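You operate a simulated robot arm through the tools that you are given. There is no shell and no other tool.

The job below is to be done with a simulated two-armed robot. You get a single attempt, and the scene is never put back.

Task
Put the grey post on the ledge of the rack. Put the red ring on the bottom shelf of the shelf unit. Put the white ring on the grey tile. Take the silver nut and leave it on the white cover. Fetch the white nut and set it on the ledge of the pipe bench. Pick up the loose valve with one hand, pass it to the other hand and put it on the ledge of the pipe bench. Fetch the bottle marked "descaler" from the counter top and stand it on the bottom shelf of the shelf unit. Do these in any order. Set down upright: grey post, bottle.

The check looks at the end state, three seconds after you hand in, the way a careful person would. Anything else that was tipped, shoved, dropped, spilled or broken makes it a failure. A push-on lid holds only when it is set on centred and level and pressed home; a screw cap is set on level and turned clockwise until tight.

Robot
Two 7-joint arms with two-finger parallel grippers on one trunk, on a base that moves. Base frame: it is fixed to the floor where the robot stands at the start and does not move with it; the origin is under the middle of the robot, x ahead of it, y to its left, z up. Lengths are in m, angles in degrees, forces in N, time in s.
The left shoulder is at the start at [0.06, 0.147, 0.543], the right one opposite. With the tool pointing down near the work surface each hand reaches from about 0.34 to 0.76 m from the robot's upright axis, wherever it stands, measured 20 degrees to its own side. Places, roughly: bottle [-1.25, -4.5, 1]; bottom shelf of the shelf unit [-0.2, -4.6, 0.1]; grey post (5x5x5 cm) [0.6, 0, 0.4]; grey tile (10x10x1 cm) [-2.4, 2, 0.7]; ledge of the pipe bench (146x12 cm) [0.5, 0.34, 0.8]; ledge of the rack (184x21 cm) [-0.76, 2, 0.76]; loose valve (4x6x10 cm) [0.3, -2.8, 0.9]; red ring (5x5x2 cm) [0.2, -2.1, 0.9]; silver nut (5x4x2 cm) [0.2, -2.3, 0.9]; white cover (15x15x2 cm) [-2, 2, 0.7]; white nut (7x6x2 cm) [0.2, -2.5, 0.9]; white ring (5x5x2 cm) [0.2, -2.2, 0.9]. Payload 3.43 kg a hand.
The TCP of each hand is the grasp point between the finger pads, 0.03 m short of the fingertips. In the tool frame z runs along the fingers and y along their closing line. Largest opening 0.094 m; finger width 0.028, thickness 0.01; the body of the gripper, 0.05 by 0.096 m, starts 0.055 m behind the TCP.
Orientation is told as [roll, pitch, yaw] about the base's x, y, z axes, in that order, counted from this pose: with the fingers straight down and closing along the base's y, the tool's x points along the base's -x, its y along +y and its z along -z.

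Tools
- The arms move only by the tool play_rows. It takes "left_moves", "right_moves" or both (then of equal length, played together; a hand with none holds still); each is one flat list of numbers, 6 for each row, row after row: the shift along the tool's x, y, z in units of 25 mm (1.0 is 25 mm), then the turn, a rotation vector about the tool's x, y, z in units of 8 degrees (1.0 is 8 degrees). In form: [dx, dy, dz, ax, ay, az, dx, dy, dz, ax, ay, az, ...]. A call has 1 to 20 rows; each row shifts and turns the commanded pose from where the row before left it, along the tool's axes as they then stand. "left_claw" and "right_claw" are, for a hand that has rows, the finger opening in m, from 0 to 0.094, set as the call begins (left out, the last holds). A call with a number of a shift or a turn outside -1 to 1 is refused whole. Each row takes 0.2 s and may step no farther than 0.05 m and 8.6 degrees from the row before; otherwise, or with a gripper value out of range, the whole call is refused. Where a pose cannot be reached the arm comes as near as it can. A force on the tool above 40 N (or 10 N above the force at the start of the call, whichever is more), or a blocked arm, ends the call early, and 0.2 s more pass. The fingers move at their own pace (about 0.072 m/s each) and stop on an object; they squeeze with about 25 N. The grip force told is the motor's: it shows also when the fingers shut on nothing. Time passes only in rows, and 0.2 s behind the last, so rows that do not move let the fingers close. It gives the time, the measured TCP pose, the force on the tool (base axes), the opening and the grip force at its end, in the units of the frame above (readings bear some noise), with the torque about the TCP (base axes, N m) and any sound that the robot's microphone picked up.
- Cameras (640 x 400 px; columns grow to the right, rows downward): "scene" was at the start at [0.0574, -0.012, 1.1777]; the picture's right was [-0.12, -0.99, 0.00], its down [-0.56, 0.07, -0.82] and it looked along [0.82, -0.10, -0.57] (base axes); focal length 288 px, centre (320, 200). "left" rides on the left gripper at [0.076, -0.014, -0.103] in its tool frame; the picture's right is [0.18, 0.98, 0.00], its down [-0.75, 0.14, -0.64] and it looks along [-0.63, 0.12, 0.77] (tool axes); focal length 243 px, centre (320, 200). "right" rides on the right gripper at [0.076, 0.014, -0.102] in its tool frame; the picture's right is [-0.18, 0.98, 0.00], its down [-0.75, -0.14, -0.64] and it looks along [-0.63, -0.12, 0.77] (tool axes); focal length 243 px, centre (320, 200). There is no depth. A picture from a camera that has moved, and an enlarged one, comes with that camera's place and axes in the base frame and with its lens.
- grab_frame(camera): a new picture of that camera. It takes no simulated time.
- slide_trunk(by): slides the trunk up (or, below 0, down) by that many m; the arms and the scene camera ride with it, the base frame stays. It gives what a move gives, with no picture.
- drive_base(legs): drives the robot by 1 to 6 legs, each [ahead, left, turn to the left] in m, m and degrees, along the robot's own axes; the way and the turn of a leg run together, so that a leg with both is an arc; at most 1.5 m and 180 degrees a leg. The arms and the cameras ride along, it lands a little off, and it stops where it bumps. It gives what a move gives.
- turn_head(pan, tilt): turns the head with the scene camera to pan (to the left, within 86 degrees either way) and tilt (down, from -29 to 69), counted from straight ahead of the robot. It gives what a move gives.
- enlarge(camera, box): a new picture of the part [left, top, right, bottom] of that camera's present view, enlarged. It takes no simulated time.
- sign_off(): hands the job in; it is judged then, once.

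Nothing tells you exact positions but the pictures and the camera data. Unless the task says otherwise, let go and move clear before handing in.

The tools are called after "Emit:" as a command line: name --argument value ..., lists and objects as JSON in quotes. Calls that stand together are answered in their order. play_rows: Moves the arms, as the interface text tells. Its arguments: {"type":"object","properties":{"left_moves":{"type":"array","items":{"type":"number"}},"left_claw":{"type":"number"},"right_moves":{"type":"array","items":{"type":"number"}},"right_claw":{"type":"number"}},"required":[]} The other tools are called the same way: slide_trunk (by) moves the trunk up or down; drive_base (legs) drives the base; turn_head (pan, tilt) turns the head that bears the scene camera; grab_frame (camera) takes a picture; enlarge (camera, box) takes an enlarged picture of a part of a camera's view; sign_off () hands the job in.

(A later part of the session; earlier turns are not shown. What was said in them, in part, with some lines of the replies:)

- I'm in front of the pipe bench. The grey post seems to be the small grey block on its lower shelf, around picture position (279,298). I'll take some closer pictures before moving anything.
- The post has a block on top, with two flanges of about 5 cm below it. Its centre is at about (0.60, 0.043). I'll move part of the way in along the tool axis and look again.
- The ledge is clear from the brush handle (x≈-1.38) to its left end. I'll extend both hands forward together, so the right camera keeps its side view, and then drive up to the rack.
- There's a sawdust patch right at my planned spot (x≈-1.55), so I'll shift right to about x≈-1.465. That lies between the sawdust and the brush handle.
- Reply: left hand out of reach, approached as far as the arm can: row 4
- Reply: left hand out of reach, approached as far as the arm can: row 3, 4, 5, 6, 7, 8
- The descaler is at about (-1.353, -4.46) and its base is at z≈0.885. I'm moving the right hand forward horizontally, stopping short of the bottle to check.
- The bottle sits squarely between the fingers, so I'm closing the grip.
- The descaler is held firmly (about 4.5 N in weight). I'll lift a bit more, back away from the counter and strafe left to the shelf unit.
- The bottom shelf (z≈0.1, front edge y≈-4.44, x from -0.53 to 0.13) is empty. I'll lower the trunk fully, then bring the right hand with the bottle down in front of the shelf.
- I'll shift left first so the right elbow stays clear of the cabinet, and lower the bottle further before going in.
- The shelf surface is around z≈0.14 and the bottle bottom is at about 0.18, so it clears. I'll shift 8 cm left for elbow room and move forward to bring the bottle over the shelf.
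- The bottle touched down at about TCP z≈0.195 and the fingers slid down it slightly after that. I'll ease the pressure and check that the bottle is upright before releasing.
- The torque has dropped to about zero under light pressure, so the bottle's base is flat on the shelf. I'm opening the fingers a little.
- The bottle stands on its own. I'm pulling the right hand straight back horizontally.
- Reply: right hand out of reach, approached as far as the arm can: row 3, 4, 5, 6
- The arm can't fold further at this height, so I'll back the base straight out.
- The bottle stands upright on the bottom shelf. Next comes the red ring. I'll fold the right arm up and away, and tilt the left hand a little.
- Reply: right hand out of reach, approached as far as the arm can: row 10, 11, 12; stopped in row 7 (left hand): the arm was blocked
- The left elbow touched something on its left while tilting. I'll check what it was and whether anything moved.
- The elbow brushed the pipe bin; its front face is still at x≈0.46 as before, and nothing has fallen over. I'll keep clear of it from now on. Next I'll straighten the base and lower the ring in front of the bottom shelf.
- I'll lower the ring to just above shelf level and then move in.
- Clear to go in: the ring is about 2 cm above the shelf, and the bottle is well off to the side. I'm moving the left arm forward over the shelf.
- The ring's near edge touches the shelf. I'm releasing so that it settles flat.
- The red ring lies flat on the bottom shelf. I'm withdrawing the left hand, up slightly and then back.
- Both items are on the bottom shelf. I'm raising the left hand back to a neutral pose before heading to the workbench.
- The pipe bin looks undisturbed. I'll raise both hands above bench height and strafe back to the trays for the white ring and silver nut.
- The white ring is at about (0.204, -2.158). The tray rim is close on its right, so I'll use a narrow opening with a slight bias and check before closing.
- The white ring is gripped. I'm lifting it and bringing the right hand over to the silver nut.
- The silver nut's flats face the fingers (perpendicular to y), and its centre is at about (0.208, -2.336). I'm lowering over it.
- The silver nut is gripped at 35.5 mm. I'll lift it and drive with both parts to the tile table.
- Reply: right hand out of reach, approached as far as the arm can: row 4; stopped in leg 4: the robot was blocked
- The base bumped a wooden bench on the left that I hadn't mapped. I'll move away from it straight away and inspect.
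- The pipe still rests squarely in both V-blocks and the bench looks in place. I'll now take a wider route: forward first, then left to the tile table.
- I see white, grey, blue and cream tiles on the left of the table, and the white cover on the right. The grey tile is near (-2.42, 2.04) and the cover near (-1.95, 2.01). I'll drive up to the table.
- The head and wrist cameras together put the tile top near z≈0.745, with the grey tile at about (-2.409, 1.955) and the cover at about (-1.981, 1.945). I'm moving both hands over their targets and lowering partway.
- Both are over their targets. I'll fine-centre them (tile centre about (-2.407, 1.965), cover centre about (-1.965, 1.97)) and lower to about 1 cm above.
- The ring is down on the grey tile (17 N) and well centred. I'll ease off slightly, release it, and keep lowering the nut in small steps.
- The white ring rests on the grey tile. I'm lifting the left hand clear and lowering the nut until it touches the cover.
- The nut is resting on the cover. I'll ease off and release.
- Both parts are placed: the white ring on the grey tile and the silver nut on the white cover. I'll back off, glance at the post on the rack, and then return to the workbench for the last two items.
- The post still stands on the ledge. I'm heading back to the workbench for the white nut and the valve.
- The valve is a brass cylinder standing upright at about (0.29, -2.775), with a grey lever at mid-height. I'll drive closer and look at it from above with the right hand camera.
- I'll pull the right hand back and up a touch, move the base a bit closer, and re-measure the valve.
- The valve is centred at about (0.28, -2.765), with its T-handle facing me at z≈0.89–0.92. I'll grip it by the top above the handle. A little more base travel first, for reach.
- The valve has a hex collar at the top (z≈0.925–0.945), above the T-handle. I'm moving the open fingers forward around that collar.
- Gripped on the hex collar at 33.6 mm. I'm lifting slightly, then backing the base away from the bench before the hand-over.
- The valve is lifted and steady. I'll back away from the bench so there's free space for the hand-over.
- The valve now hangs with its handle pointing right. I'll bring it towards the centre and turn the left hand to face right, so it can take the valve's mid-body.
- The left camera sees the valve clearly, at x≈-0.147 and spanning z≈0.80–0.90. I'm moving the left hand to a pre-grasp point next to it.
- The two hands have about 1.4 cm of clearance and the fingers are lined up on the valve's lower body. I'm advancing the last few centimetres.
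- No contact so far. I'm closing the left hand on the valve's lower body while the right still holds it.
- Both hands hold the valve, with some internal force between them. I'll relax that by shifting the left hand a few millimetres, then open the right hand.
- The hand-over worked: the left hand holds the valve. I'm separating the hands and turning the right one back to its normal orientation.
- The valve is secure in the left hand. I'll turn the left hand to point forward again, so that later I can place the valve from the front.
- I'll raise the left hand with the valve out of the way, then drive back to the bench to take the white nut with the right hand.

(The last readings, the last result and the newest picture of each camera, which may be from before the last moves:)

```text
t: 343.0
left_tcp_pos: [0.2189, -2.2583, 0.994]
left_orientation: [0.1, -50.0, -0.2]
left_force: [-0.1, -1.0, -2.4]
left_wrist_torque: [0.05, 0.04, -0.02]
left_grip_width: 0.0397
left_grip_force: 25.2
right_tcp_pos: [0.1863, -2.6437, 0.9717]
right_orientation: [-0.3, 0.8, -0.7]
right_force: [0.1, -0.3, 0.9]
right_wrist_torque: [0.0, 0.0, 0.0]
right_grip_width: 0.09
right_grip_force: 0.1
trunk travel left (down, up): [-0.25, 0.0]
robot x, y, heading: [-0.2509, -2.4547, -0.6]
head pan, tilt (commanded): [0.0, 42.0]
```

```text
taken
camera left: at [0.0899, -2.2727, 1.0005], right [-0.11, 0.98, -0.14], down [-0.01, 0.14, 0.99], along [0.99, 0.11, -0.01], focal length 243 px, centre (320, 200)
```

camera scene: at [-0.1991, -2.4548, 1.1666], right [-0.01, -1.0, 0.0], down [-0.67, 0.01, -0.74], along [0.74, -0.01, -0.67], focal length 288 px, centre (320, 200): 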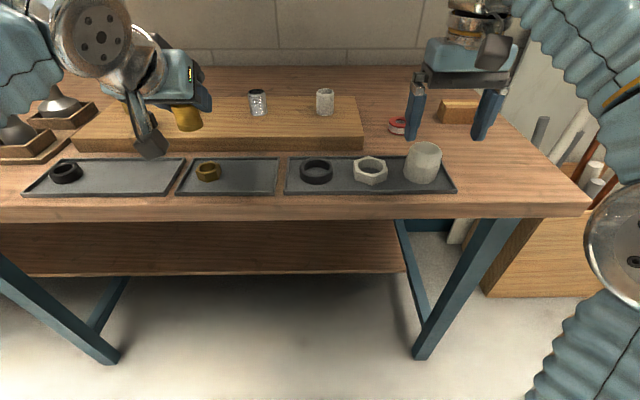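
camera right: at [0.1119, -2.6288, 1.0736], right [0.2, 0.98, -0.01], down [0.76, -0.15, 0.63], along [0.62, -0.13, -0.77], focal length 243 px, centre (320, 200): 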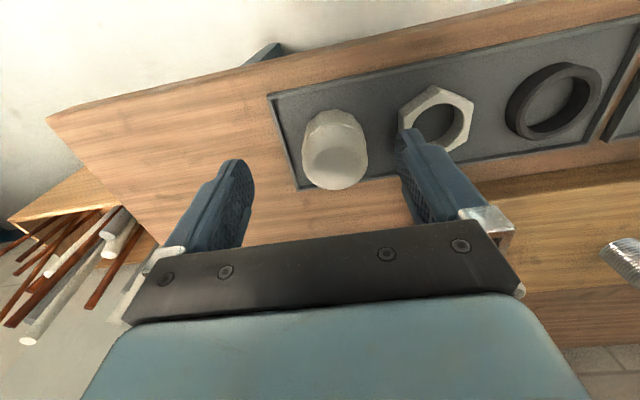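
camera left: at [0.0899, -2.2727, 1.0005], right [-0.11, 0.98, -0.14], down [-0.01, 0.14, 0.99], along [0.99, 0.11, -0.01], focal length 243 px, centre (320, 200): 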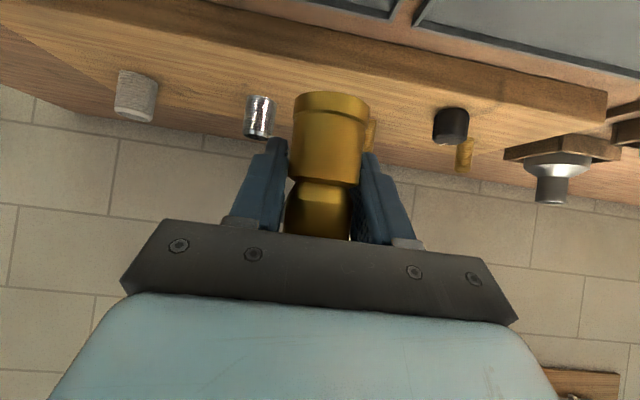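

Emit:
enlarge --camera "right" --box '[290, 40, 610, 200]'

```text
2.00 times, centred on (450, 120) of right
camera zoom: at [0.1119, -2.6288, 1.0736], right [0.2, 0.98, -0.01], down [0.76, -0.15, 0.63], along [0.62, -0.13, -0.77], focal length 485 px, centre (60, 360)
```

zoom: 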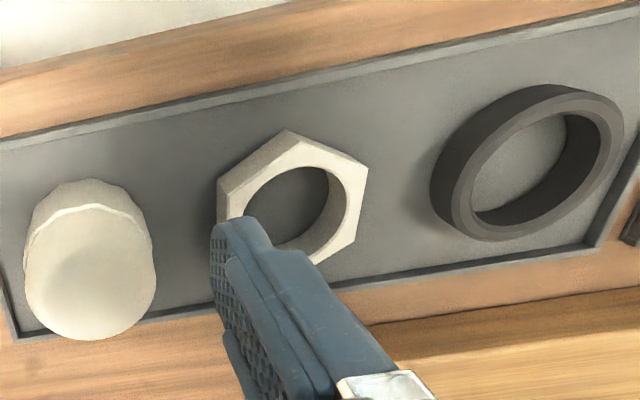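

Emit:
play_rows --right_moves '[-0.19, 0.786, 0, 0, 0, 0, -0.19, 0.786, 0, 0, 0, 0, -0.19, 0.786, 0, 0, 0, 0, -0.19, 0.786, 0.2, 0, 0, 0, -0.19, 0.786, 0.6, 0, 0, 0]' --right_claw 0.084

Emit:
grab_frame --camera "right"

Emit:
enlarge --camera "right" --box '[220, 80, 420, 205]'

```text
t: 344.2
left_tcp_pos: [0.2188, -2.2584, 0.993]
left_orientation: [0.0, -50.0, -0.2]
left_force: [-1.2, 0.5, -2.7]
left_wrist_torque: [0.02, -0.01, 0.0]
left_grip_width: 0.0395
left_grip_force: 24.7
right_tcp_pos: [0.2109, -2.5448, 0.9507]
right_orientation: [-0.4, 0.8, -0.8]
right_force: [0.2, -0.3, -0.7]
right_wrist_torque: [0.03, -0.02, -0.03]
right_grip_width: 0.0841
right_grip_force: 0.0
trunk travel left (down, up): [-0.25, 0.0]
robot x, y, heading: [-0.2529, -2.4537, -0.8]
head pan, tilt (commanded): [0.0, 42.0]
```

```text
taken
camera right: at [0.1361, -2.5299, 1.053], right [0.2, 0.98, -0.01], down [0.76, -0.15, 0.63], along [0.62, -0.13, -0.77], focal length 243 px, centre (320, 200)
```

right: 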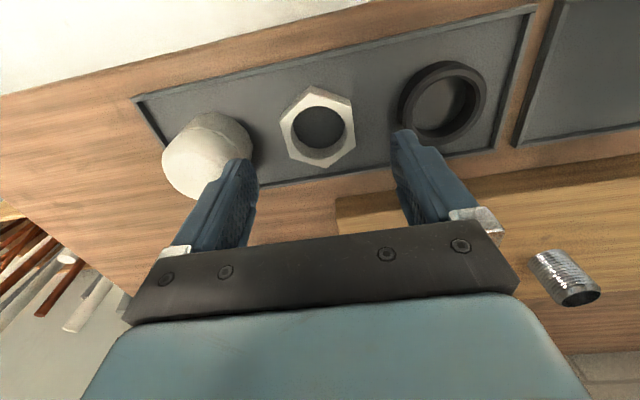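

```text
3.20 times, centred on (320, 142) of right
camera zoom: at [0.1361, -2.5299, 1.053], right [0.2, 0.98, -0.01], down [0.76, -0.15, 0.63], along [0.62, -0.13, -0.77], focal length 776 px, centre (320, 384)
```

zoom: 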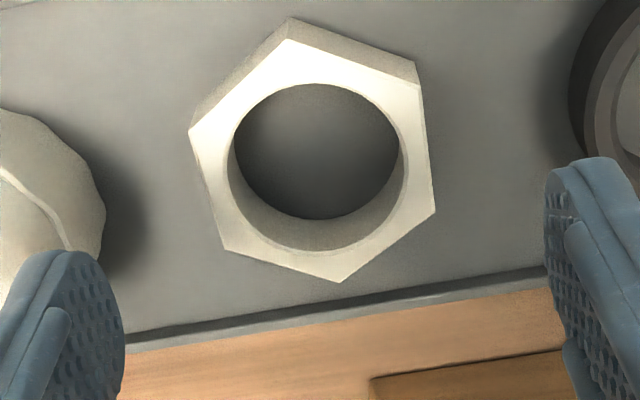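

The white nut's flats also face the fingers (about 55 mm across), centred at about (0.215, -2.548). I'm lowering onto it.

Emit:
play_rows --right_moves '[-0.08, -0.06, 0.4, 0, 0, 0, -0.08, -0.06, 0.6, 0, 0, 0, 0, 0, 0.6, 0, 0, 0]'

Emit:
grab_frame --camera "right"

```text
t: 345.0
left_tcp_pos: [0.219, -2.2587, 0.9919]
left_orientation: [0.1, -50.0, -0.3]
left_force: [-0.2, -0.4, -2.9]
left_wrist_torque: [-0.02, 0.03, -0.02]
left_grip_width: 0.0394
left_grip_force: 24.7
right_tcp_pos: [0.2142, -2.5463, 0.9117]
right_orientation: [-0.3, 0.8, -0.8]
right_force: [0.3, 0.2, 0.2]
right_wrist_torque: [0.04, -0.02, 0.0]
right_grip_width: 0.084
right_grip_force: 0.2
trunk travel left (down, up): [-0.25, 0.0]
robot x, y, heading: [-0.2536, -2.4545, -0.7]
head pan, tilt (commanded): [0.0, 42.0]
```

```text
taken
camera right: at [0.1394, -2.5314, 1.0137], right [0.2, 0.98, -0.01], down [0.76, -0.15, 0.63], along [0.62, -0.13, -0.77], focal length 243 px, centre (320, 200)
```

right: 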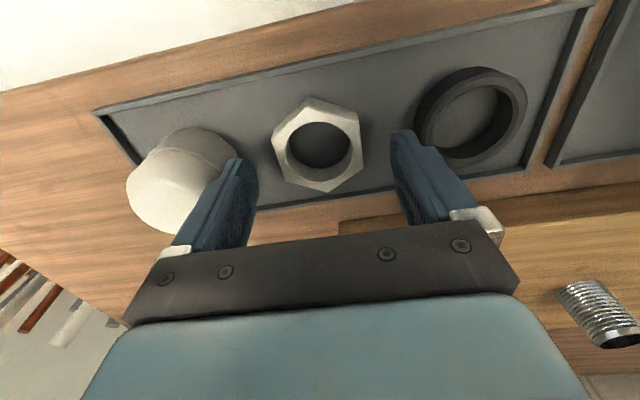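

Emit:
play_rows --right_moves '[0, 0, 0, 0, 0, 0, 0, -0.03, 0.3, 0, 0, 0, 0, 0, 0.3, 0, 0, 0, 0, 0, 0.2, 0, 0, 0]' --right_claw 0.074

Emit:
play_rows --right_moves '[0, 0, 0, 0, 0, 0, 0, 0, 0, 0, 0, 0, 0, 0, 0, 0, 0, 0]' --right_claw 0.03

Emit:
grab_frame --camera "right"

```text
t: 346.0
left_tcp_pos: [0.2181, -2.2578, 0.9926]
left_orientation: [0.0, -50.0, -0.3]
left_force: [0.1, 0.2, -2.5]
left_wrist_torque: [-0.02, 0.03, 0.0]
left_grip_width: 0.0397
left_grip_force: 25.0
right_tcp_pos: [0.2153, -2.5494, 0.8906]
right_orientation: [-0.3, 0.8, -0.6]
right_force: [-0.3, 0.1, 0.1]
right_wrist_torque: [-0.01, 0.0, 0.01]
right_grip_width: 0.0741
right_grip_force: 0.0
trunk travel left (down, up): [-0.25, 0.0]
robot x, y, heading: [-0.2548, -2.4512, -0.8]
head pan, tilt (commanded): [0.0, 42.0]
```

```text
t: 346.8
left_tcp_pos: [0.2173, -2.2583, 0.9926]
left_orientation: [0.0, -50.0, -0.3]
left_force: [0.3, -0.5, -2.2]
left_wrist_torque: [0.05, -0.02, 0.0]
left_grip_width: 0.0398
left_grip_force: 25.5
right_tcp_pos: [0.2157, -2.5494, 0.8896]
right_orientation: [-0.3, 0.8, -0.6]
right_force: [-0.2, -0.6, -0.2]
right_wrist_torque: [0.01, -0.01, -0.04]
right_grip_width: 0.055
right_grip_force: 24.7
trunk travel left (down, up): [-0.25, 0.0]
robot x, y, heading: [-0.254, -2.4528, -0.8]
head pan, tilt (commanded): [0.0, 42.0]
```

```text
taken
camera right: at [0.1403, -2.5346, 0.9927], right [0.2, 0.98, -0.01], down [0.76, -0.15, 0.63], along [0.62, -0.13, -0.77], focal length 243 px, centre (320, 200)
```

right: 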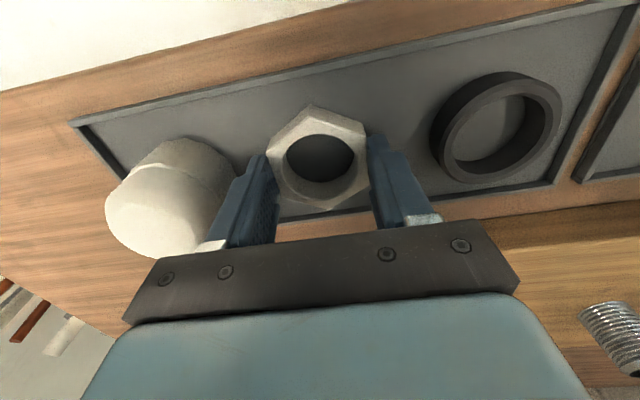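

The white nut is gripped at 55 mm. I'll lift it and drive both parts to the pipe bench.

Emit:
play_rows --right_moves '[0, 0, -0.4, 0, 0, 0, 0, 0, -0.7, 0, 0, 0, 0, 0, -0.7, 0, 0, 0, 0, 0, -0.6, 0, 0, 0]'

Emit:
drive_base --legs '[[-0.36, 0, 0.6], [0, 1.3, 0], [0, 1.1, 0]]'

Emit:
turn_head --pan 0 --tilt 33

Emit:
grab_frame --camera "scene"

Emit:
grab_frame --camera "right"

Emit:
grab_frame --camera "left"

```text
t: 347.8
left_tcp_pos: [0.2183, -2.2588, 0.9918]
left_orientation: [0.0, -50.1, -0.3]
left_force: [-1.0, 0.3, -2.5]
left_wrist_torque: [0.01, 0.02, -0.02]
left_grip_width: 0.0398
left_grip_force: 25.2
right_tcp_pos: [0.2156, -2.5508, 0.95]
right_orientation: [-0.3, 0.8, -0.7]
right_force: [-0.5, 0.5, -0.1]
right_wrist_torque: [0.02, 0.0, -0.02]
right_grip_width: 0.0548
right_grip_force: 24.7
trunk travel left (down, up): [-0.25, 0.0]
robot x, y, heading: [-0.2519, -2.4535, -0.7]
head pan, tilt (commanded): [0.0, 42.0]
```

```text
t: 361.7
left_tcp_pos: [-0.1659, 0.1825, 0.9933]
left_orientation: [0.0, -50.1, 1.2]
left_force: [0.2, 0.2, -2.1]
left_wrist_torque: [-0.04, 0.0, -0.02]
left_grip_width: 0.0394
left_grip_force: 24.6
right_tcp_pos: [-0.1594, -0.1085, 0.9505]
right_orientation: [-0.2, 0.9, 0.7]
right_force: [0.8, -0.8, -0.8]
right_wrist_torque: [-0.01, 0.0, -0.01]
right_grip_width: 0.0551
right_grip_force: 25.0
trunk travel left (down, up): [-0.25, 0.0]
robot x, y, heading: [-0.6305, -0.024, 0.8]
head pan, tilt (commanded): [0.0, 42.0]
```

```text
t: 362.4
left_tcp_pos: [-0.1644, 0.183, 0.9923]
left_orientation: [0.0, -50.0, 1.1]
left_force: [0.2, -0.3, -2.2]
left_wrist_torque: [0.01, -0.01, 0.02]
left_grip_width: 0.0393
left_grip_force: 24.7
right_tcp_pos: [-0.1599, -0.1085, 0.949]
right_orientation: [-0.4, 0.7, 0.7]
right_force: [0.4, 0.2, 0.1]
right_wrist_torque: [0.0, 0.02, 0.01]
right_grip_width: 0.0547
right_grip_force: 25.2
trunk travel left (down, up): [-0.25, 0.0]
robot x, y, heading: [-0.6302, -0.023, 1.1]
head pan, tilt (commanded): [0.0, 33.0]
```

```text
taken
camera scene: at [-0.5716, -0.0234, 1.1801], right [0.01, -1.0, 0.0], down [-0.55, -0.01, -0.84], along [0.84, 0.01, -0.55], focal length 288 px, centre (320, 200)
```

scene: 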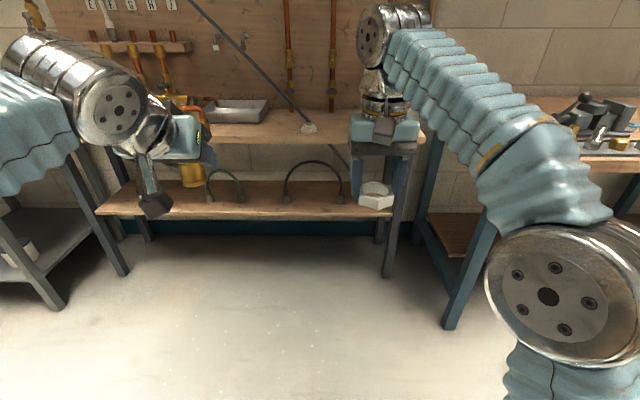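

```text
taken
camera right: at [-0.2349, -0.0957, 1.0519], right [0.17, 0.99, -0.01], down [0.76, -0.13, 0.63], along [0.62, -0.11, -0.77], focal length 243 px, centre (320, 200)
```

right: 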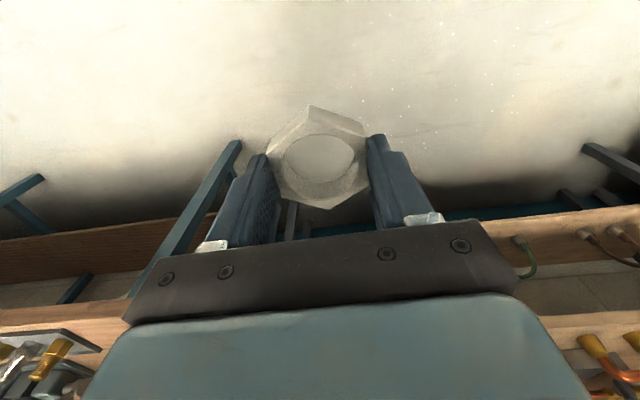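

```text
taken
camera left: at [-0.2928, 0.1658, 1.0004], right [-0.14, 0.98, -0.14], down [-0.01, 0.14, 0.99], along [0.99, 0.14, -0.01], focal length 243 px, centre (320, 200)
```

left: 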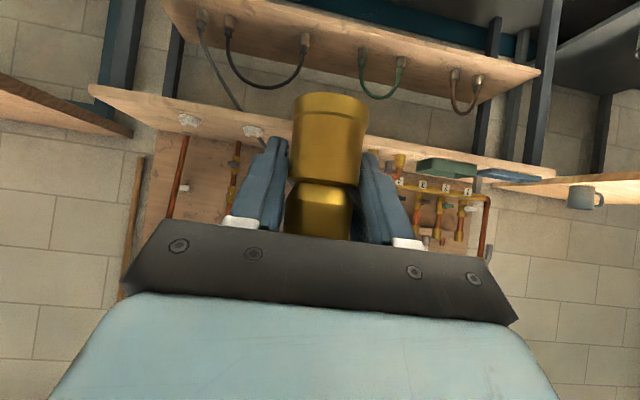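

I'll move closer and look at what is on the pipe bench ledge.

Emit:
drive_base --legs '[[0.4, 0, -1.0]]'

Emit:
turn_head --pan 0 --tilt 38

Emit:
grab_frame --camera "scene"

Emit:
grab_frame --camera "right"

Emit:
grab_frame --camera "left"

```text
t: 364.9
left_tcp_pos: [0.2393, 0.1693, 0.9923]
left_orientation: [0.0, -50.0, -0.5]
left_force: [0.4, -0.2, -3.0]
left_wrist_torque: [0.02, 0.0, 0.04]
left_grip_width: 0.0395
left_grip_force: 25.2
right_tcp_pos: [0.2356, -0.1221, 0.9482]
right_orientation: [-0.3, 0.7, -0.9]
right_force: [-0.1, 0.5, -0.9]
right_wrist_torque: [-0.02, -0.02, -0.01]
right_grip_width: 0.0551
right_grip_force: 24.9
trunk travel left (down, up): [-0.25, 0.0]
robot x, y, heading: [-0.2322, -0.0202, -1.0]
head pan, tilt (commanded): [0.0, 33.0]
```

```text
t: 365.5
left_tcp_pos: [0.2379, 0.1691, 0.9921]
left_orientation: [0.0, -50.0, -0.6]
left_force: [-0.4, -0.3, -2.6]
left_wrist_torque: [-0.02, -0.01, 0.0]
left_grip_width: 0.0392
left_grip_force: 24.9
right_tcp_pos: [0.2351, -0.123, 0.9503]
right_orientation: [-0.3, 0.8, -1.0]
right_force: [-0.3, 0.3, -1.4]
right_wrist_torque: [0.03, 0.01, 0.0]
right_grip_width: 0.055
right_grip_force: 24.5
trunk travel left (down, up): [-0.25, 0.0]
robot x, y, heading: [-0.2337, -0.0255, -0.7]
head pan, tilt (commanded): [0.0, 38.0]
```

```text
taken
camera scene: at [-0.1765, -0.0255, 1.1725], right [-0.02, -1.0, 0.0], down [-0.62, 0.01, -0.79], along [0.79, -0.01, -0.62], focal length 288 px, centre (320, 200)
```

scene: 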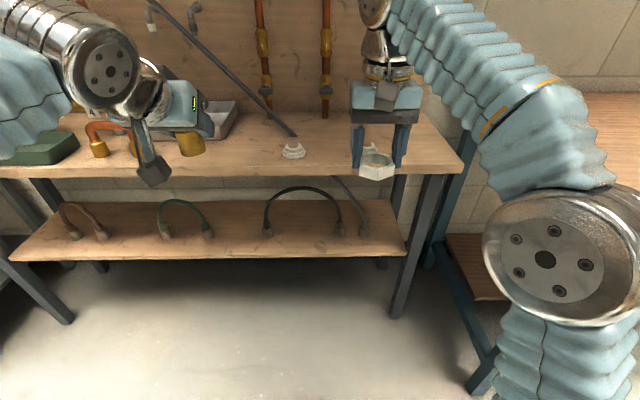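

```text
taken
camera right: at [0.1606, -0.1078, 1.0519], right [0.2, 0.98, -0.01], down [0.76, -0.15, 0.63], along [0.62, -0.13, -0.77], focal length 243 px, centre (320, 200)
```

right: 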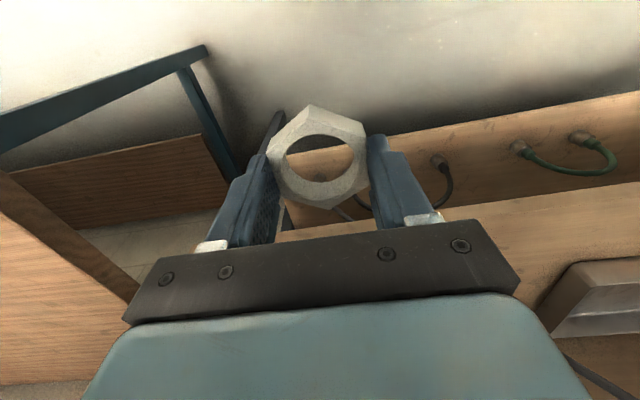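

```text
taken
camera left: at [0.1105, 0.1553, 1.0004], right [-0.11, 0.98, -0.14], down [-0.01, 0.14, 0.99], along [0.99, 0.11, -0.01], focal length 243 px, centre (320, 200)
```

left: 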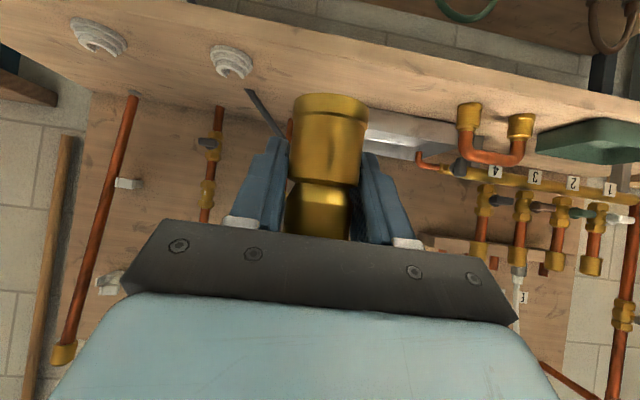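

The ledge is free between y≈0.08 and 0.38 and also right of y≈-0.2. I'll put the valve at about y=0.2 and the nut at about y=-0.28. I'm driving up to the bench.

Emit:
drive_base --legs '[[0.2, 0.01, 0.8]]'

Emit:
play_rows --right_moves '[0, -0.9, 0, 0, 0, 0, 0, -0.9, 0, 0, 0, 0, 0, -0.9, 0, 0, 0, 0, 0, -0.9, 0, 0, 0, 0, 0, -0.9, 0, 0, 0, 0, 0, -0.9, 0, 0, 0, 0, 0, -0.9, 0, 0, 0, 0]'

Emit:
grab_frame --camera "scene"

Emit:
grab_frame --camera "right"

Emit:
grab_frame --camera "left"

```text
t: 367.1
left_tcp_pos: [0.4363, 0.1823, 0.9931]
left_orientation: [0.1, -50.0, 0.2]
left_force: [0.2, 1.2, -2.9]
left_wrist_torque: [-0.02, -0.01, -0.01]
left_grip_width: 0.0396
left_grip_force: 24.6
right_tcp_pos: [0.436, -0.1093, 0.9495]
right_orientation: [-0.4, 0.8, -0.2]
right_force: [0.6, 0.2, -0.3]
right_wrist_torque: [0.0, 0.0, -0.03]
right_grip_width: 0.0547
right_grip_force: 24.9
trunk travel left (down, up): [-0.25, 0.0]
robot x, y, heading: [-0.0358, -0.0155, -0.1]
head pan, tilt (commanded): [0.0, 38.0]
```

```text
t: 368.7
left_tcp_pos: [0.4356, 0.1839, 0.9928]
left_orientation: [-0.1, -50.0, 0.1]
left_force: [0.1, 0.2, -2.4]
left_wrist_torque: [-0.03, -0.01, -0.01]
left_grip_width: 0.0393
left_grip_force: 24.3
right_tcp_pos: [0.4368, -0.2668, 0.9487]
right_orientation: [-0.3, 0.8, -0.2]
right_force: [-0.4, -0.2, -0.7]
right_wrist_torque: [-0.03, -0.01, 0.0]
right_grip_width: 0.055
right_grip_force: 25.1
trunk travel left (down, up): [-0.25, 0.0]
robot x, y, heading: [-0.0312, -0.0158, -0.3]
head pan, tilt (commanded): [0.0, 38.0]
```

```text
taken
camera scene: at [0.0228, -0.0168, 1.1725], right [0.0, -1.0, 0.0], down [-0.62, 0.0, -0.79], along [0.79, 0.0, -0.62], focal length 288 px, centre (320, 200)
```

scene: 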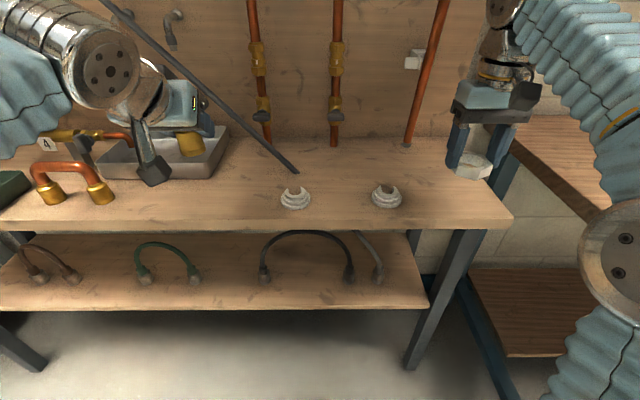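

```text
taken
camera right: at [0.3616, -0.2531, 1.0515], right [0.19, 0.98, -0.01], down [0.76, -0.14, 0.63], along [0.62, -0.13, -0.77], focal length 243 px, centre (320, 200)
```

right: 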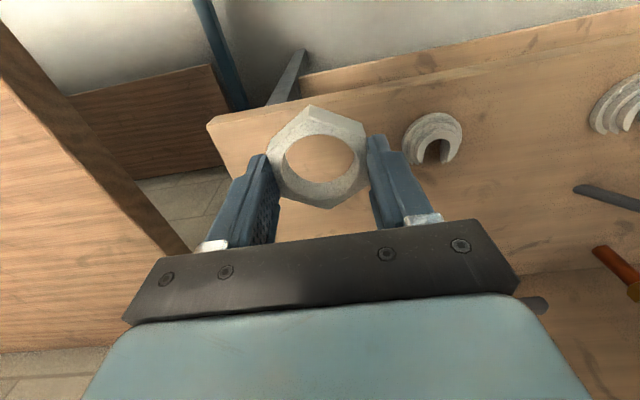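

```text
taken
camera left: at [0.3077, 0.1675, 1.0004], right [-0.12, 0.98, -0.14], down [-0.01, 0.14, 0.99], along [0.99, 0.12, -0.01], focal length 243 px, centre (320, 200)
```

left: 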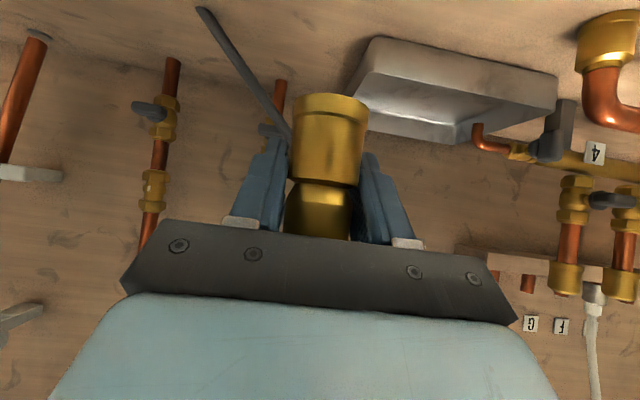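

Both landing spots are clear. I'm moving forward and lowering both hands together to a few centimetres above the ledge.

Emit:
play_rows --left_moves '[0.469, -0.06, 0.82, 0, 0, 0, 0.469, -0.06, 0.82, 0, 0, 0, 0.469, -0.06, 0.82, 0, 0, 0, 0.469, -0.06, 0.82, 0, 0, 0, 0.469, -0.06, 0.82, 0, 0, 0, 0.469, -0.06, 0.82, 0, 0, 0]' --right_moves '[-0.388, -0.088, 0.59, 0, 0, 0, -0.388, -0.088, 0.59, 0, 0, 0, -0.388, -0.088, 0.59, 0, 0, 0, -0.388, -0.088, 0.59, 0, 0, 0, -0.388, -0.088, 0.59, 0, 0, 0, -0.388, -0.088, 0.59, 0, 0, 0]'

Emit:
grab_frame --camera "scene"

Emit:
grab_frame --camera "left"

Emit:
grab_frame --camera "right"

```text
t: 370.1
left_tcp_pos: [0.485, 0.1716, 0.8611]
left_orientation: [-0.1, -50.2, 0.2]
left_force: [0.1, 0.5, -2.8]
left_wrist_torque: [0.01, -0.04, 0.03]
left_grip_width: 0.0395
left_grip_force: 25.2
right_tcp_pos: [0.4929, -0.2813, 0.8609]
right_orientation: [-0.3, 0.8, -0.3]
right_force: [0.1, 0.1, -0.2]
right_wrist_torque: [0.0, -0.05, 0.0]
right_grip_width: 0.0549
right_grip_force: 25.0
trunk travel left (down, up): [-0.25, 0.0]
robot x, y, heading: [-0.0373, -0.0159, -0.4]
head pan, tilt (commanded): [0.0, 38.0]
```

```text
taken
camera scene: at [0.0226, -0.0169, 1.1725], right [0.0, -1.0, 0.0], down [-0.62, 0.0, -0.79], along [0.79, 0.0, -0.62], focal length 288 px, centre (320, 200)
```

scene: 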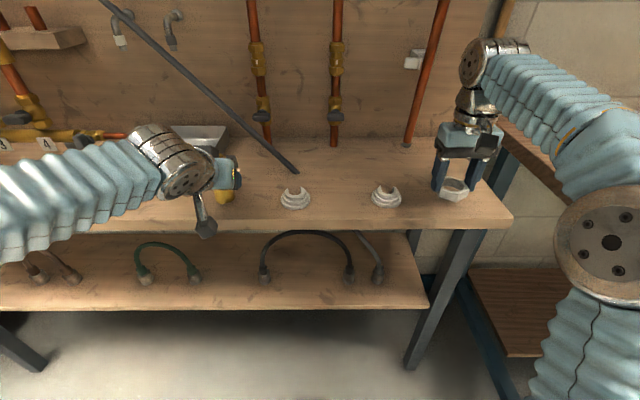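

```text
taken
camera left: at [0.3565, 0.1566, 0.8689], right [-0.12, 0.98, -0.14], down [-0.01, 0.14, 0.99], along [0.99, 0.12, -0.01], focal length 243 px, centre (320, 200)
```

left: 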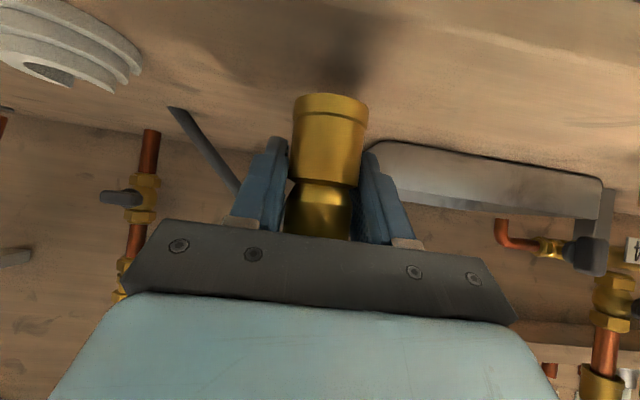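

```text
taken
camera right: at [0.4174, -0.2669, 0.9629], right [0.19, 0.98, -0.01], down [0.76, -0.14, 0.63], along [0.62, -0.13, -0.77], focal length 243 px, centre (320, 200)
```

right: 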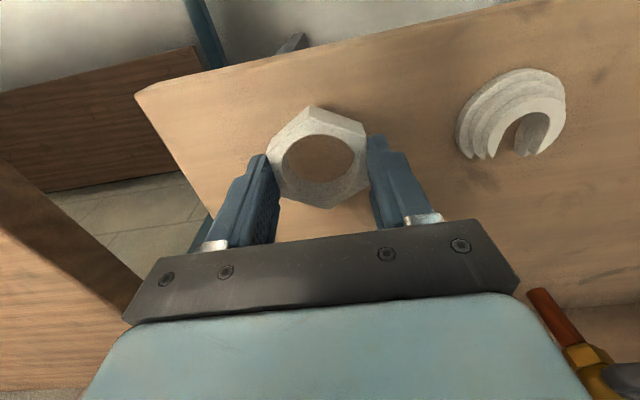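

Emit:
play_rows --left_moves '[0.12, 0, 0.103, 0, 0, 0, 0.12, 0, 0.103, 0, 0, 0]' --right_moves '[0, 0, 0.3, 0, 0, 0, 0, 0, 0.3, 0, 0, 0]'

Emit:
play_rows --left_moves '[0.06, 0, 0.051, 0, 0, 0, 0, 0, 0, 0, 0, 0]' --right_moves '[0, 0, 0.1, 0, 0, 0, 0, 0, 0, 0, 0, 0]'

```text
t: 370.7
left_tcp_pos: [0.4855, 0.1735, 0.8523]
left_orientation: [0.0, -50.1, 0.1]
left_force: [-0.3, 0.3, -3.0]
left_wrist_torque: [-0.01, 0.03, 0.03]
left_grip_width: 0.0392
left_grip_force: 24.7
right_tcp_pos: [0.4909, -0.2827, 0.845]
right_orientation: [-0.3, 0.9, -0.2]
right_force: [0.6, 0.0, -0.7]
right_wrist_torque: [0.02, -0.03, 0.0]
right_grip_width: 0.0549
right_grip_force: 25.3
trunk travel left (down, up): [-0.25, 0.0]
robot x, y, heading: [-0.0325, -0.0162, -0.2]
head pan, tilt (commanded): [0.0, 38.0]
```

```text
t: 371.3
left_tcp_pos: [0.4844, 0.1728, 0.8495]
left_orientation: [0.0, -50.1, 0.2]
left_force: [1.0, -0.5, -2.8]
left_wrist_torque: [0.02, 0.01, 0.02]
left_grip_width: 0.0393
left_grip_force: 25.4
right_tcp_pos: [0.4901, -0.2818, 0.8431]
right_orientation: [-0.2, 0.8, -0.2]
right_force: [-0.3, 0.4, -0.1]
right_wrist_torque: [0.02, -0.02, -0.01]
right_grip_width: 0.0551
right_grip_force: 24.7
trunk travel left (down, up): [-0.25, 0.0]
robot x, y, heading: [-0.0335, -0.0139, -0.1]
head pan, tilt (commanded): [0.0, 38.0]
```

Emit:
play_rows --left_moves '[0.06, 0, 0.051, 0, 0, 0, 0, 0, 0, 0, 0, 0]' --right_moves '[0, 0, 0.1, 0, 0, 0, 0, 0, 0, 0, 0, 0]'

Emit:
play_rows --left_moves '[0.06, 0, 0.051, 0, 0, 0, 0, 0, 0, 0, 0, 0]' --right_moves '[0, 0, 0.1, 0, 0, 0, 0, 0, 0, 0, 0, 0]'

```text
t: 371.9
left_tcp_pos: [0.4852, 0.1724, 0.8486]
left_orientation: [0.0, -49.9, 0.1]
left_force: [0.5, -0.6, -3.3]
left_wrist_torque: [0.0, -0.01, 0.02]
left_grip_width: 0.0394
left_grip_force: 25.0
right_tcp_pos: [0.4907, -0.2821, 0.8418]
right_orientation: [-0.2, 0.9, -0.3]
right_force: [-0.6, 0.3, -0.5]
right_wrist_torque: [0.01, 0.01, 0.02]
right_grip_width: 0.055
right_grip_force: 25.4
trunk travel left (down, up): [-0.25, 0.0]
robot x, y, heading: [-0.0328, -0.0199, -0.4]
head pan, tilt (commanded): [0.0, 38.0]
```

```text
t: 372.5
left_tcp_pos: [0.4853, 0.1726, 0.8463]
left_orientation: [0.0, -49.9, 0.2]
left_force: [0.4, -0.9, -3.9]
left_wrist_torque: [0.0, 0.04, 0.01]
left_grip_width: 0.0394
left_grip_force: 25.4
right_tcp_pos: [0.4922, -0.2815, 0.8386]
right_orientation: [-0.3, 0.8, -0.3]
right_force: [-0.7, 0.0, -0.4]
right_wrist_torque: [0.04, -0.03, -0.01]
right_grip_width: 0.0549
right_grip_force: 25.1
trunk travel left (down, up): [-0.25, 0.0]
robot x, y, heading: [-0.0333, -0.0151, -0.2]
head pan, tilt (commanded): [0.0, 38.0]
```

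Emit:
play_rows --left_moves '[0.06, 0, 0.051, 0, 0, 0, 0, 0, 0, 0, 0, 0]' --right_moves '[0, 0, 0.08, 0, 0, 0, 0, 0, 0, 0, 0, 0]'

Emit:
enlarge --camera "left" --box '[200, 50, 440, 200]'

Emit:
enlarge --camera "right" --box '[200, 70, 440, 220]'

```text
t: 373.1
left_tcp_pos: [0.486, 0.1733, 0.8434]
left_orientation: [0.0, -49.9, 0.0]
left_force: [-0.4, -0.1, -3.0]
left_wrist_torque: [0.02, 0.0, 0.0]
left_grip_width: 0.0391
left_grip_force: 25.2
right_tcp_pos: [0.4929, -0.2821, 0.8365]
right_orientation: [-0.3, 0.8, -0.3]
right_force: [0.4, -1.5, 5.0]
right_wrist_torque: [0.09, 0.04, -0.03]
right_grip_width: 0.0552
right_grip_force: 24.9
trunk travel left (down, up): [-0.25, 0.0]
robot x, y, heading: [-0.035, -0.0159, -0.3]
head pan, tilt (commanded): [0.0, 38.0]
```

```text
2.67 times, centred on (320, 125) of left
camera zoom: at [0.357, 0.1583, 0.8519], right [-0.12, 0.98, -0.14], down [-0.01, 0.14, 0.99], along [0.99, 0.12, -0.01], focal length 647 px, centre (320, 400)
```

zoom: 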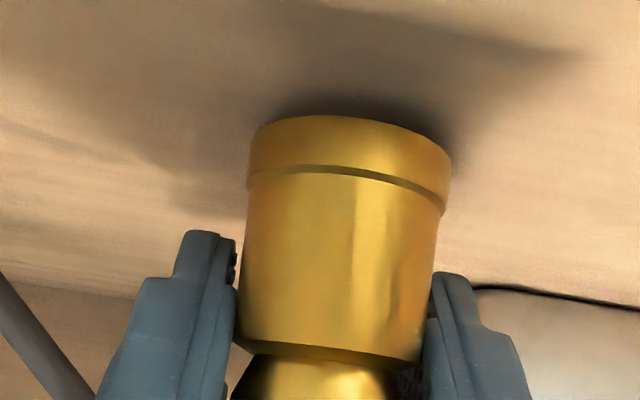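

```text
2.67 times, centred on (320, 145) of right
camera zoom: at [0.4168, -0.2672, 0.9397], right [0.19, 0.98, -0.01], down [0.76, -0.14, 0.63], along [0.62, -0.13, -0.77], focal length 647 px, centre (320, 347)
```

zoom: 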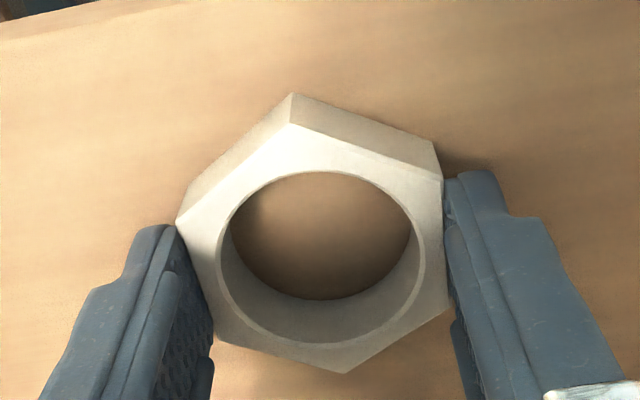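

The nut is touching the ledge (5 N), so I'm releasing it and continuing to lower the valve.

Emit:
play_rows --right_moves '[0, 0, 0, 0, 0, 0, 0, 0, 0, 0, 0, 0, 0, 0, 0, 0, 0, 0]' --right_claw 0.076 --left_moves '[0.05, 0, 0.042, 0, 0, 0, 0, 0, 0, 0, 0, 0, 0, 0, 0, 0, 0, 0]'

Emit:
play_rows --right_moves '[0, 0, -0.4, 0, 0, 0, 0, 0, -0.8, 0, 0, 0, 0, 0, -0.8, 0, 0, 0]'

Emit:
grab_frame --camera "right"

```text
t: 373.9
left_tcp_pos: [0.4849, 0.1731, 0.8422]
left_orientation: [0.1, -50.0, 0.1]
left_force: [-0.3, 0.4, -2.8]
left_wrist_torque: [-0.01, -0.02, -0.01]
left_grip_width: 0.0394
left_grip_force: 24.9
right_tcp_pos: [0.4928, -0.2813, 0.8369]
right_orientation: [-0.3, 0.8, -0.3]
right_force: [0.4, 0.0, 0.5]
right_wrist_torque: [-0.02, -0.01, 0.04]
right_grip_width: 0.076
right_grip_force: 0.1
trunk travel left (down, up): [-0.25, 0.0]
robot x, y, heading: [-0.034, -0.0138, -0.3]
head pan, tilt (commanded): [0.0, 38.0]
```

```text
t: 374.7
left_tcp_pos: [0.4855, 0.1737, 0.8418]
left_orientation: [0.0, -50.0, 0.1]
left_force: [0.6, -0.7, -1.9]
left_wrist_torque: [0.0, 0.03, -0.02]
left_grip_width: 0.0391
left_grip_force: 24.7
right_tcp_pos: [0.4934, -0.2818, 0.8848]
right_orientation: [-0.3, 0.7, -0.3]
right_force: [0.4, -0.7, -0.3]
right_wrist_torque: [0.02, -0.03, -0.02]
right_grip_width: 0.076
right_grip_force: 0.1
trunk travel left (down, up): [-0.25, 0.0]
robot x, y, heading: [-0.0307, -0.0157, -0.2]
head pan, tilt (commanded): [0.0, 38.0]
```

```text
taken
camera right: at [0.4179, -0.2675, 0.9873], right [0.19, 0.98, -0.01], down [0.76, -0.14, 0.63], along [0.62, -0.13, -0.77], focal length 243 px, centre (320, 200)
```

right: 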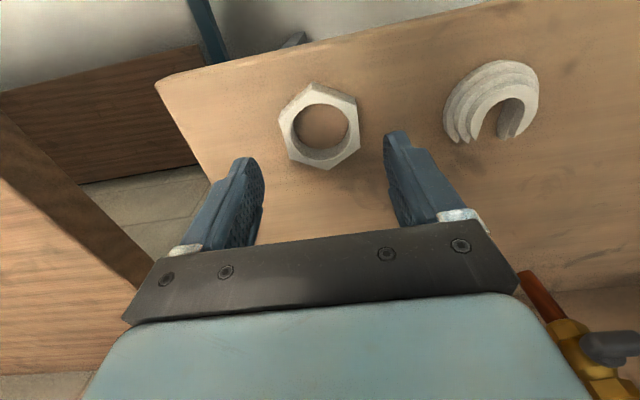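

The white nut lies on the ledge. Now I'll finish lowering the valve.

Emit:
play_rows --left_moves '[0.05, 0, 0.042, 0, 0, 0, 0, 0, 0, 0, 0, 0]'

Emit:
play_rows --left_moves '[0.05, 0, 0.042, 0, 0, 0, 0, 0, 0, 0, 0, 0]'

```text
t: 375.3
left_tcp_pos: [0.4848, 0.1734, 0.8406]
left_orientation: [0.0, -50.0, 0.1]
left_force: [0.4, 1.5, -0.5]
left_wrist_torque: [0.03, -0.02, -0.01]
left_grip_width: 0.0394
left_grip_force: 25.0
right_tcp_pos: [0.4928, -0.281, 0.8838]
right_orientation: [-0.4, 0.8, -0.3]
right_force: [0.3, -0.7, -0.3]
right_wrist_torque: [0.02, 0.04, 0.03]
right_grip_width: 0.0759
right_grip_force: 0.1
trunk travel left (down, up): [-0.25, 0.0]
robot x, y, heading: [-0.0333, -0.0155, -0.4]
head pan, tilt (commanded): [0.0, 38.0]
```

```text
t: 375.9
left_tcp_pos: [0.4856, 0.1744, 0.8387]
left_orientation: [0.0, -50.3, 0.1]
left_force: [0.0, 0.2, 7.6]
left_wrist_torque: [0.13, -0.09, 0.02]
left_grip_width: 0.0392
left_grip_force: 24.7
right_tcp_pos: [0.4925, -0.2809, 0.8849]
right_orientation: [-0.4, 0.9, -0.3]
right_force: [0.6, 0.6, 0.2]
right_wrist_torque: [0.01, 0.01, 0.02]
right_grip_width: 0.0758
right_grip_force: 0.1
trunk travel left (down, up): [-0.25, 0.0]
robot x, y, heading: [-0.0353, -0.0143, -0.3]
head pan, tilt (commanded): [0.0, 38.0]
```

The valve's base is on the ledge with little torque. I'm opening the left fingers in two steps.

Emit:
play_rows --left_moves '[-0.02, 0, -0.017, 0, 0, 0, 0, 0, 0, 0, 0, 0]'

Emit:
play_rows --left_moves '[0, 0, 0, 0, 0, 0, 0, 0, 0, 0, 0, 0, 0, 0, 0, 0, 0, 0]' --left_claw 0.05

Emit:
grab_frame --camera "left"

```text
t: 376.5
left_tcp_pos: [0.4849, 0.1728, 0.8404]
left_orientation: [0.0, -50.0, 0.0]
left_force: [1.0, 2.0, 9.3]
left_wrist_torque: [0.08, -0.19, -0.02]
left_grip_width: 0.0392
left_grip_force: 25.1
right_tcp_pos: [0.4928, -0.2818, 0.8852]
right_orientation: [-0.3, 0.8, -0.5]
right_force: [-0.3, 0.0, 0.4]
right_wrist_torque: [-0.01, 0.02, -0.02]
right_grip_width: 0.0757
right_grip_force: 0.1
trunk travel left (down, up): [-0.25, 0.0]
robot x, y, heading: [-0.0369, -0.0176, -0.3]
head pan, tilt (commanded): [0.0, 38.0]
```

```text
t: 377.3
left_tcp_pos: [0.4852, 0.173, 0.8407]
left_orientation: [0.0, -50.0, 0.1]
left_force: [-0.6, -0.2, -0.5]
left_wrist_torque: [-0.01, 0.04, 0.02]
left_grip_width: 0.0499
left_grip_force: 0.0
right_tcp_pos: [0.4929, -0.2825, 0.8847]
right_orientation: [-0.2, 0.8, -0.3]
right_force: [-0.1, 0.9, -0.7]
right_wrist_torque: [-0.01, 0.0, -0.02]
right_grip_width: 0.0761
right_grip_force: 0.0
trunk travel left (down, up): [-0.25, 0.0]
robot x, y, heading: [-0.0347, -0.0124, -0.0]
head pan, tilt (commanded): [0.0, 38.0]
```

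```text
taken
camera left: at [0.357, 0.1581, 0.8474], right [-0.12, 0.98, -0.14], down [-0.01, 0.14, 0.99], along [0.99, 0.12, -0.01], focal length 243 px, centre (320, 200)
```

left: 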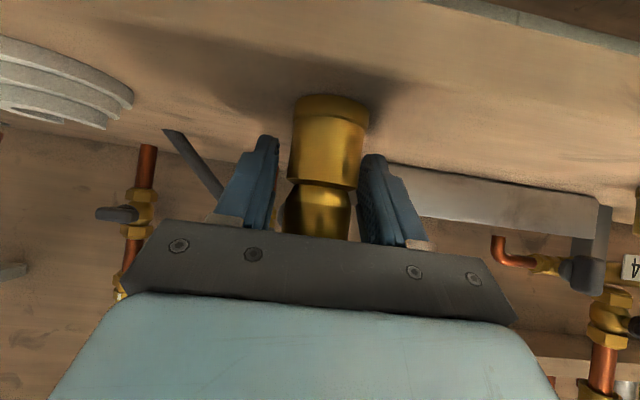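

The valve stands on the ledge. I'm opening wider and backing the left hand out along its axis.

Emit:
play_rows --left_moves '[0, 0, 0, 0, 0, 0, 0, 0, 0, 0, 0, 0, 0, 0, -0.3, 0, 0, 0, 0, 0, -0.5, 0, 0, 0, 0, 0, -0.8, 0, 0, 0, 0, 0, -0.8, 0, 0, 0, 0, 0, -0.8, 0, 0, 0, 0, 0, -0.8, 0, 0, 0]' --left_claw 0.085

Emit:
grab_frame --camera "left"

Emit:
grab_frame --camera "scene"

```text
t: 379.1
left_tcp_pos: [0.4083, 0.1728, 0.9027]
left_orientation: [0.0, -50.0, 0.1]
left_force: [-0.5, -0.9, 0.1]
left_wrist_torque: [0.02, 0.02, 0.01]
left_grip_width: 0.0852
left_grip_force: 0.2
right_tcp_pos: [0.4926, -0.2808, 0.8838]
right_orientation: [-0.2, 0.8, -0.4]
right_force: [0.4, -0.7, -0.3]
right_wrist_torque: [0.02, 0.03, 0.02]
right_grip_width: 0.076
right_grip_force: 0.0
trunk travel left (down, up): [-0.25, 0.0]
robot x, y, heading: [-0.0341, -0.0147, -0.2]
head pan, tilt (commanded): [0.0, 38.0]
```

```text
taken
camera left: at [0.2803, 0.1584, 0.9114], right [-0.12, 0.98, -0.14], down [-0.01, 0.14, 0.99], along [0.99, 0.12, -0.01], focal length 243 px, centre (320, 200)
```

left: 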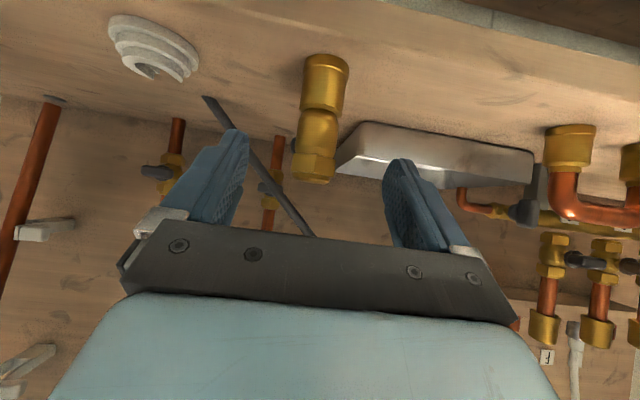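

```text
taken
camera scene: at [0.0228, -0.017, 1.1725], right [0.0, -1.0, 0.0], down [-0.62, 0.0, -0.79], along [0.79, 0.0, -0.62], focal length 288 px, centre (320, 200)
```

scene: 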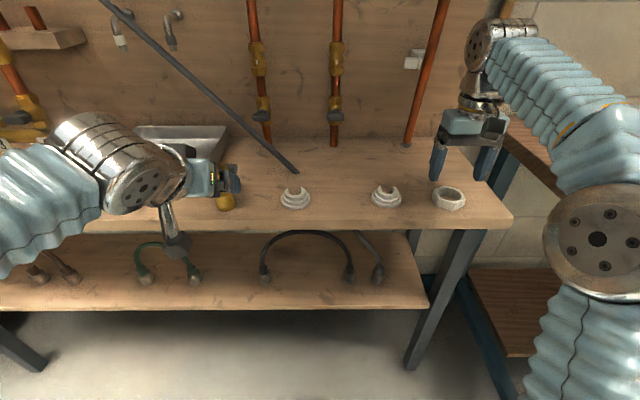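

Both items are on the ledge. I'll back away and take a final look at the bench.

Emit:
drive_base --legs '[[-0.4, 0, 0]]'

Emit:
turn_head --pan 0 --tilt 25

Emit:
grab_frame --camera "scene"

Emit:
enlarge --camera "scene" --box '[140, 100, 460, 250]'

```text
t: 381.6
left_tcp_pos: [-0.0003, 0.1765, 0.9041]
left_orientation: [0.0, -49.9, 0.4]
left_force: [-0.7, -0.3, -0.6]
left_wrist_torque: [0.03, -0.01, -0.01]
left_grip_width: 0.0852
left_grip_force: 0.0
right_tcp_pos: [0.0853, -0.2789, 0.8841]
right_orientation: [-0.3, 0.9, 0.0]
right_force: [0.4, 0.0, 0.3]
right_wrist_torque: [0.02, -0.03, -0.01]
right_grip_width: 0.0759
right_grip_force: 0.0
trunk travel left (down, up): [-0.25, 0.0]
robot x, y, heading: [-0.4408, -0.0131, 0.3]
head pan, tilt (commanded): [0.0, 38.0]
```

```text
t: 382.4
left_tcp_pos: [-0.0017, 0.1755, 0.9037]
left_orientation: [-0.1, -50.0, 0.3]
left_force: [0.3, 0.1, -0.3]
left_wrist_torque: [-0.02, -0.01, -0.01]
left_grip_width: 0.0849
left_grip_force: 0.0
right_tcp_pos: [0.0865, -0.2771, 0.8837]
right_orientation: [-0.3, 0.8, 0.0]
right_force: [0.7, 1.1, -1.0]
right_wrist_torque: [-0.01, -0.03, -0.06]
right_grip_width: 0.0758
right_grip_force: 0.1
trunk travel left (down, up): [-0.25, 0.0]
robot x, y, heading: [-0.443, -0.0148, 0.3]
head pan, tilt (commanded): [0.0, 25.0]
```

```text
taken
camera scene: at [-0.3805, -0.0161, 1.1928], right [0.0, -1.0, 0.0], down [-0.42, 0.0, -0.91], along [0.91, 0.0, -0.42], focal length 288 px, centre (320, 200)
```

scene: 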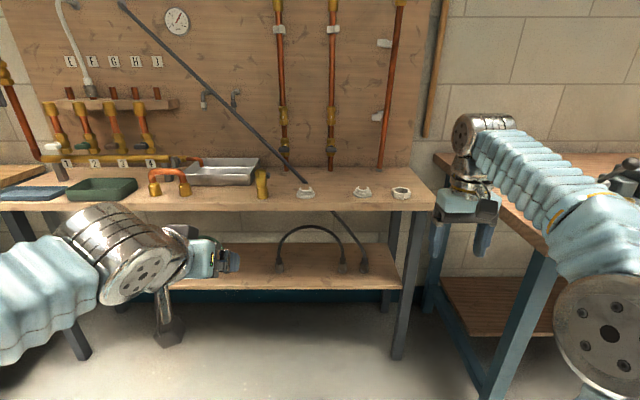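

```text
2.00 times, centred on (300, 175) of scene
camera zoom: at [-0.3805, -0.0161, 1.1928], right [0.0, -1.0, 0.0], down [-0.42, 0.0, -0.91], along [0.91, 0.0, -0.42], focal length 576 px, centre (360, 250)
```

zoom: 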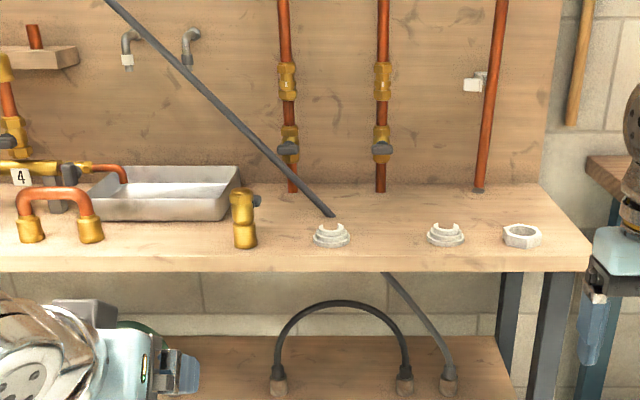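

I can see everything in place: the valve and white nut on the pipe bench ledge, and the clips and hoses undisturbed. I'll take one last look towards the rack and tile table before handing in.

Emit:
turn_head --pan 86 --tilt 10

Emit:
grab_frame --camera "scene"

```text
t: 384.0
left_tcp_pos: [-0.0014, 0.1772, 0.904]
left_orientation: [-0.1, -50.0, 0.4]
left_force: [-0.7, 0.7, -0.4]
left_wrist_torque: [0.01, 0.01, 0.03]
left_grip_width: 0.0851
left_grip_force: 0.0
right_tcp_pos: [0.0859, -0.2778, 0.8843]
right_orientation: [-0.4, 0.8, 0.0]
right_force: [-0.5, 0.3, 0.6]
right_wrist_torque: [0.01, -0.02, -0.01]
right_grip_width: 0.0761
right_grip_force: 0.0
trunk travel left (down, up): [-0.25, 0.0]
robot x, y, heading: [-0.44, -0.0116, 0.2]
head pan, tilt (commanded): [85.9, 10.0]
```

```text
taken
camera scene: at [-0.4661, 0.0766, 1.2172], right [1.0, -0.07, 0.0], down [-0.01, -0.17, -0.98], along [0.07, 0.98, -0.17], focal length 288 px, centre (320, 200)
```

scene: 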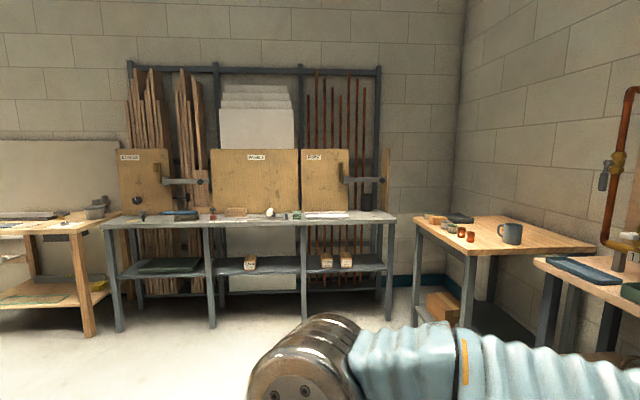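

Emit:
enlarge --camera "scene" --box '[0, 180, 240, 260]'

```text
2.67 times, centred on (120, 220) of scene
camera zoom: at [-0.4661, 0.0766, 1.2172], right [1.0, -0.07, 0.0], down [-0.01, -0.17, -0.98], along [0.07, 0.98, -0.17], focal length 769 px, centre (853, 147)
```

zoom: 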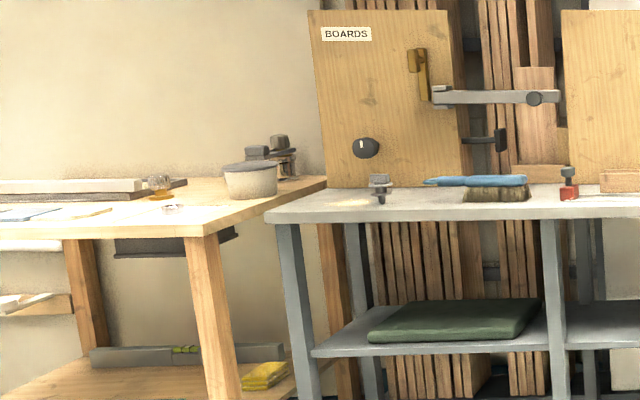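

The post still stands upright on the rack ledge and the nut is on the cover. Every item is placed and both hands are clear, so I'm handing in.

Emit:
sign_off

```text
The job is handed in.
```

All seven items are where you asked, and the job is handed in. I checked each one in the camera pictures after letting go.

| Item | Where it is now |
|---|---|
| Grey post | Standing upright on the rack ledge, between the sawdust patch and the brush |
| Red ring | Lying flat on the bottom shelf of the shelf unit |
| White ring | On the grey tile, roughly centred |
| Silver nut | On the white cover |
| White nut | On the pipe bench ledge, right of the two white clips |
| Loose valve | Picked up with the right hand, passed to the left, and standing on the pipe bench ledge |
| Descaler bottle | Standing upright on the bottom shelf of the shelf unit |

The robot bumped into things twice:
- **Pipe bin:** the left elbow pressed against the bin of pipes by the workbench while the left hand was tilting. The bin's measured position was the same afterwards, within a couple of centimetres, and nothing fell.
- **Wooden bench:** the robot ran into the wooden bench that holds a chrome pipe on two V-blocks. The pipe was still seated in both blocks afterwards. I had no earlier picture of that bench, so I can't rule out a small shift.

The post stands on a tip only about 6 mm wide, so it could be knocked over easily. It was still standing at the last check, just before handing in.
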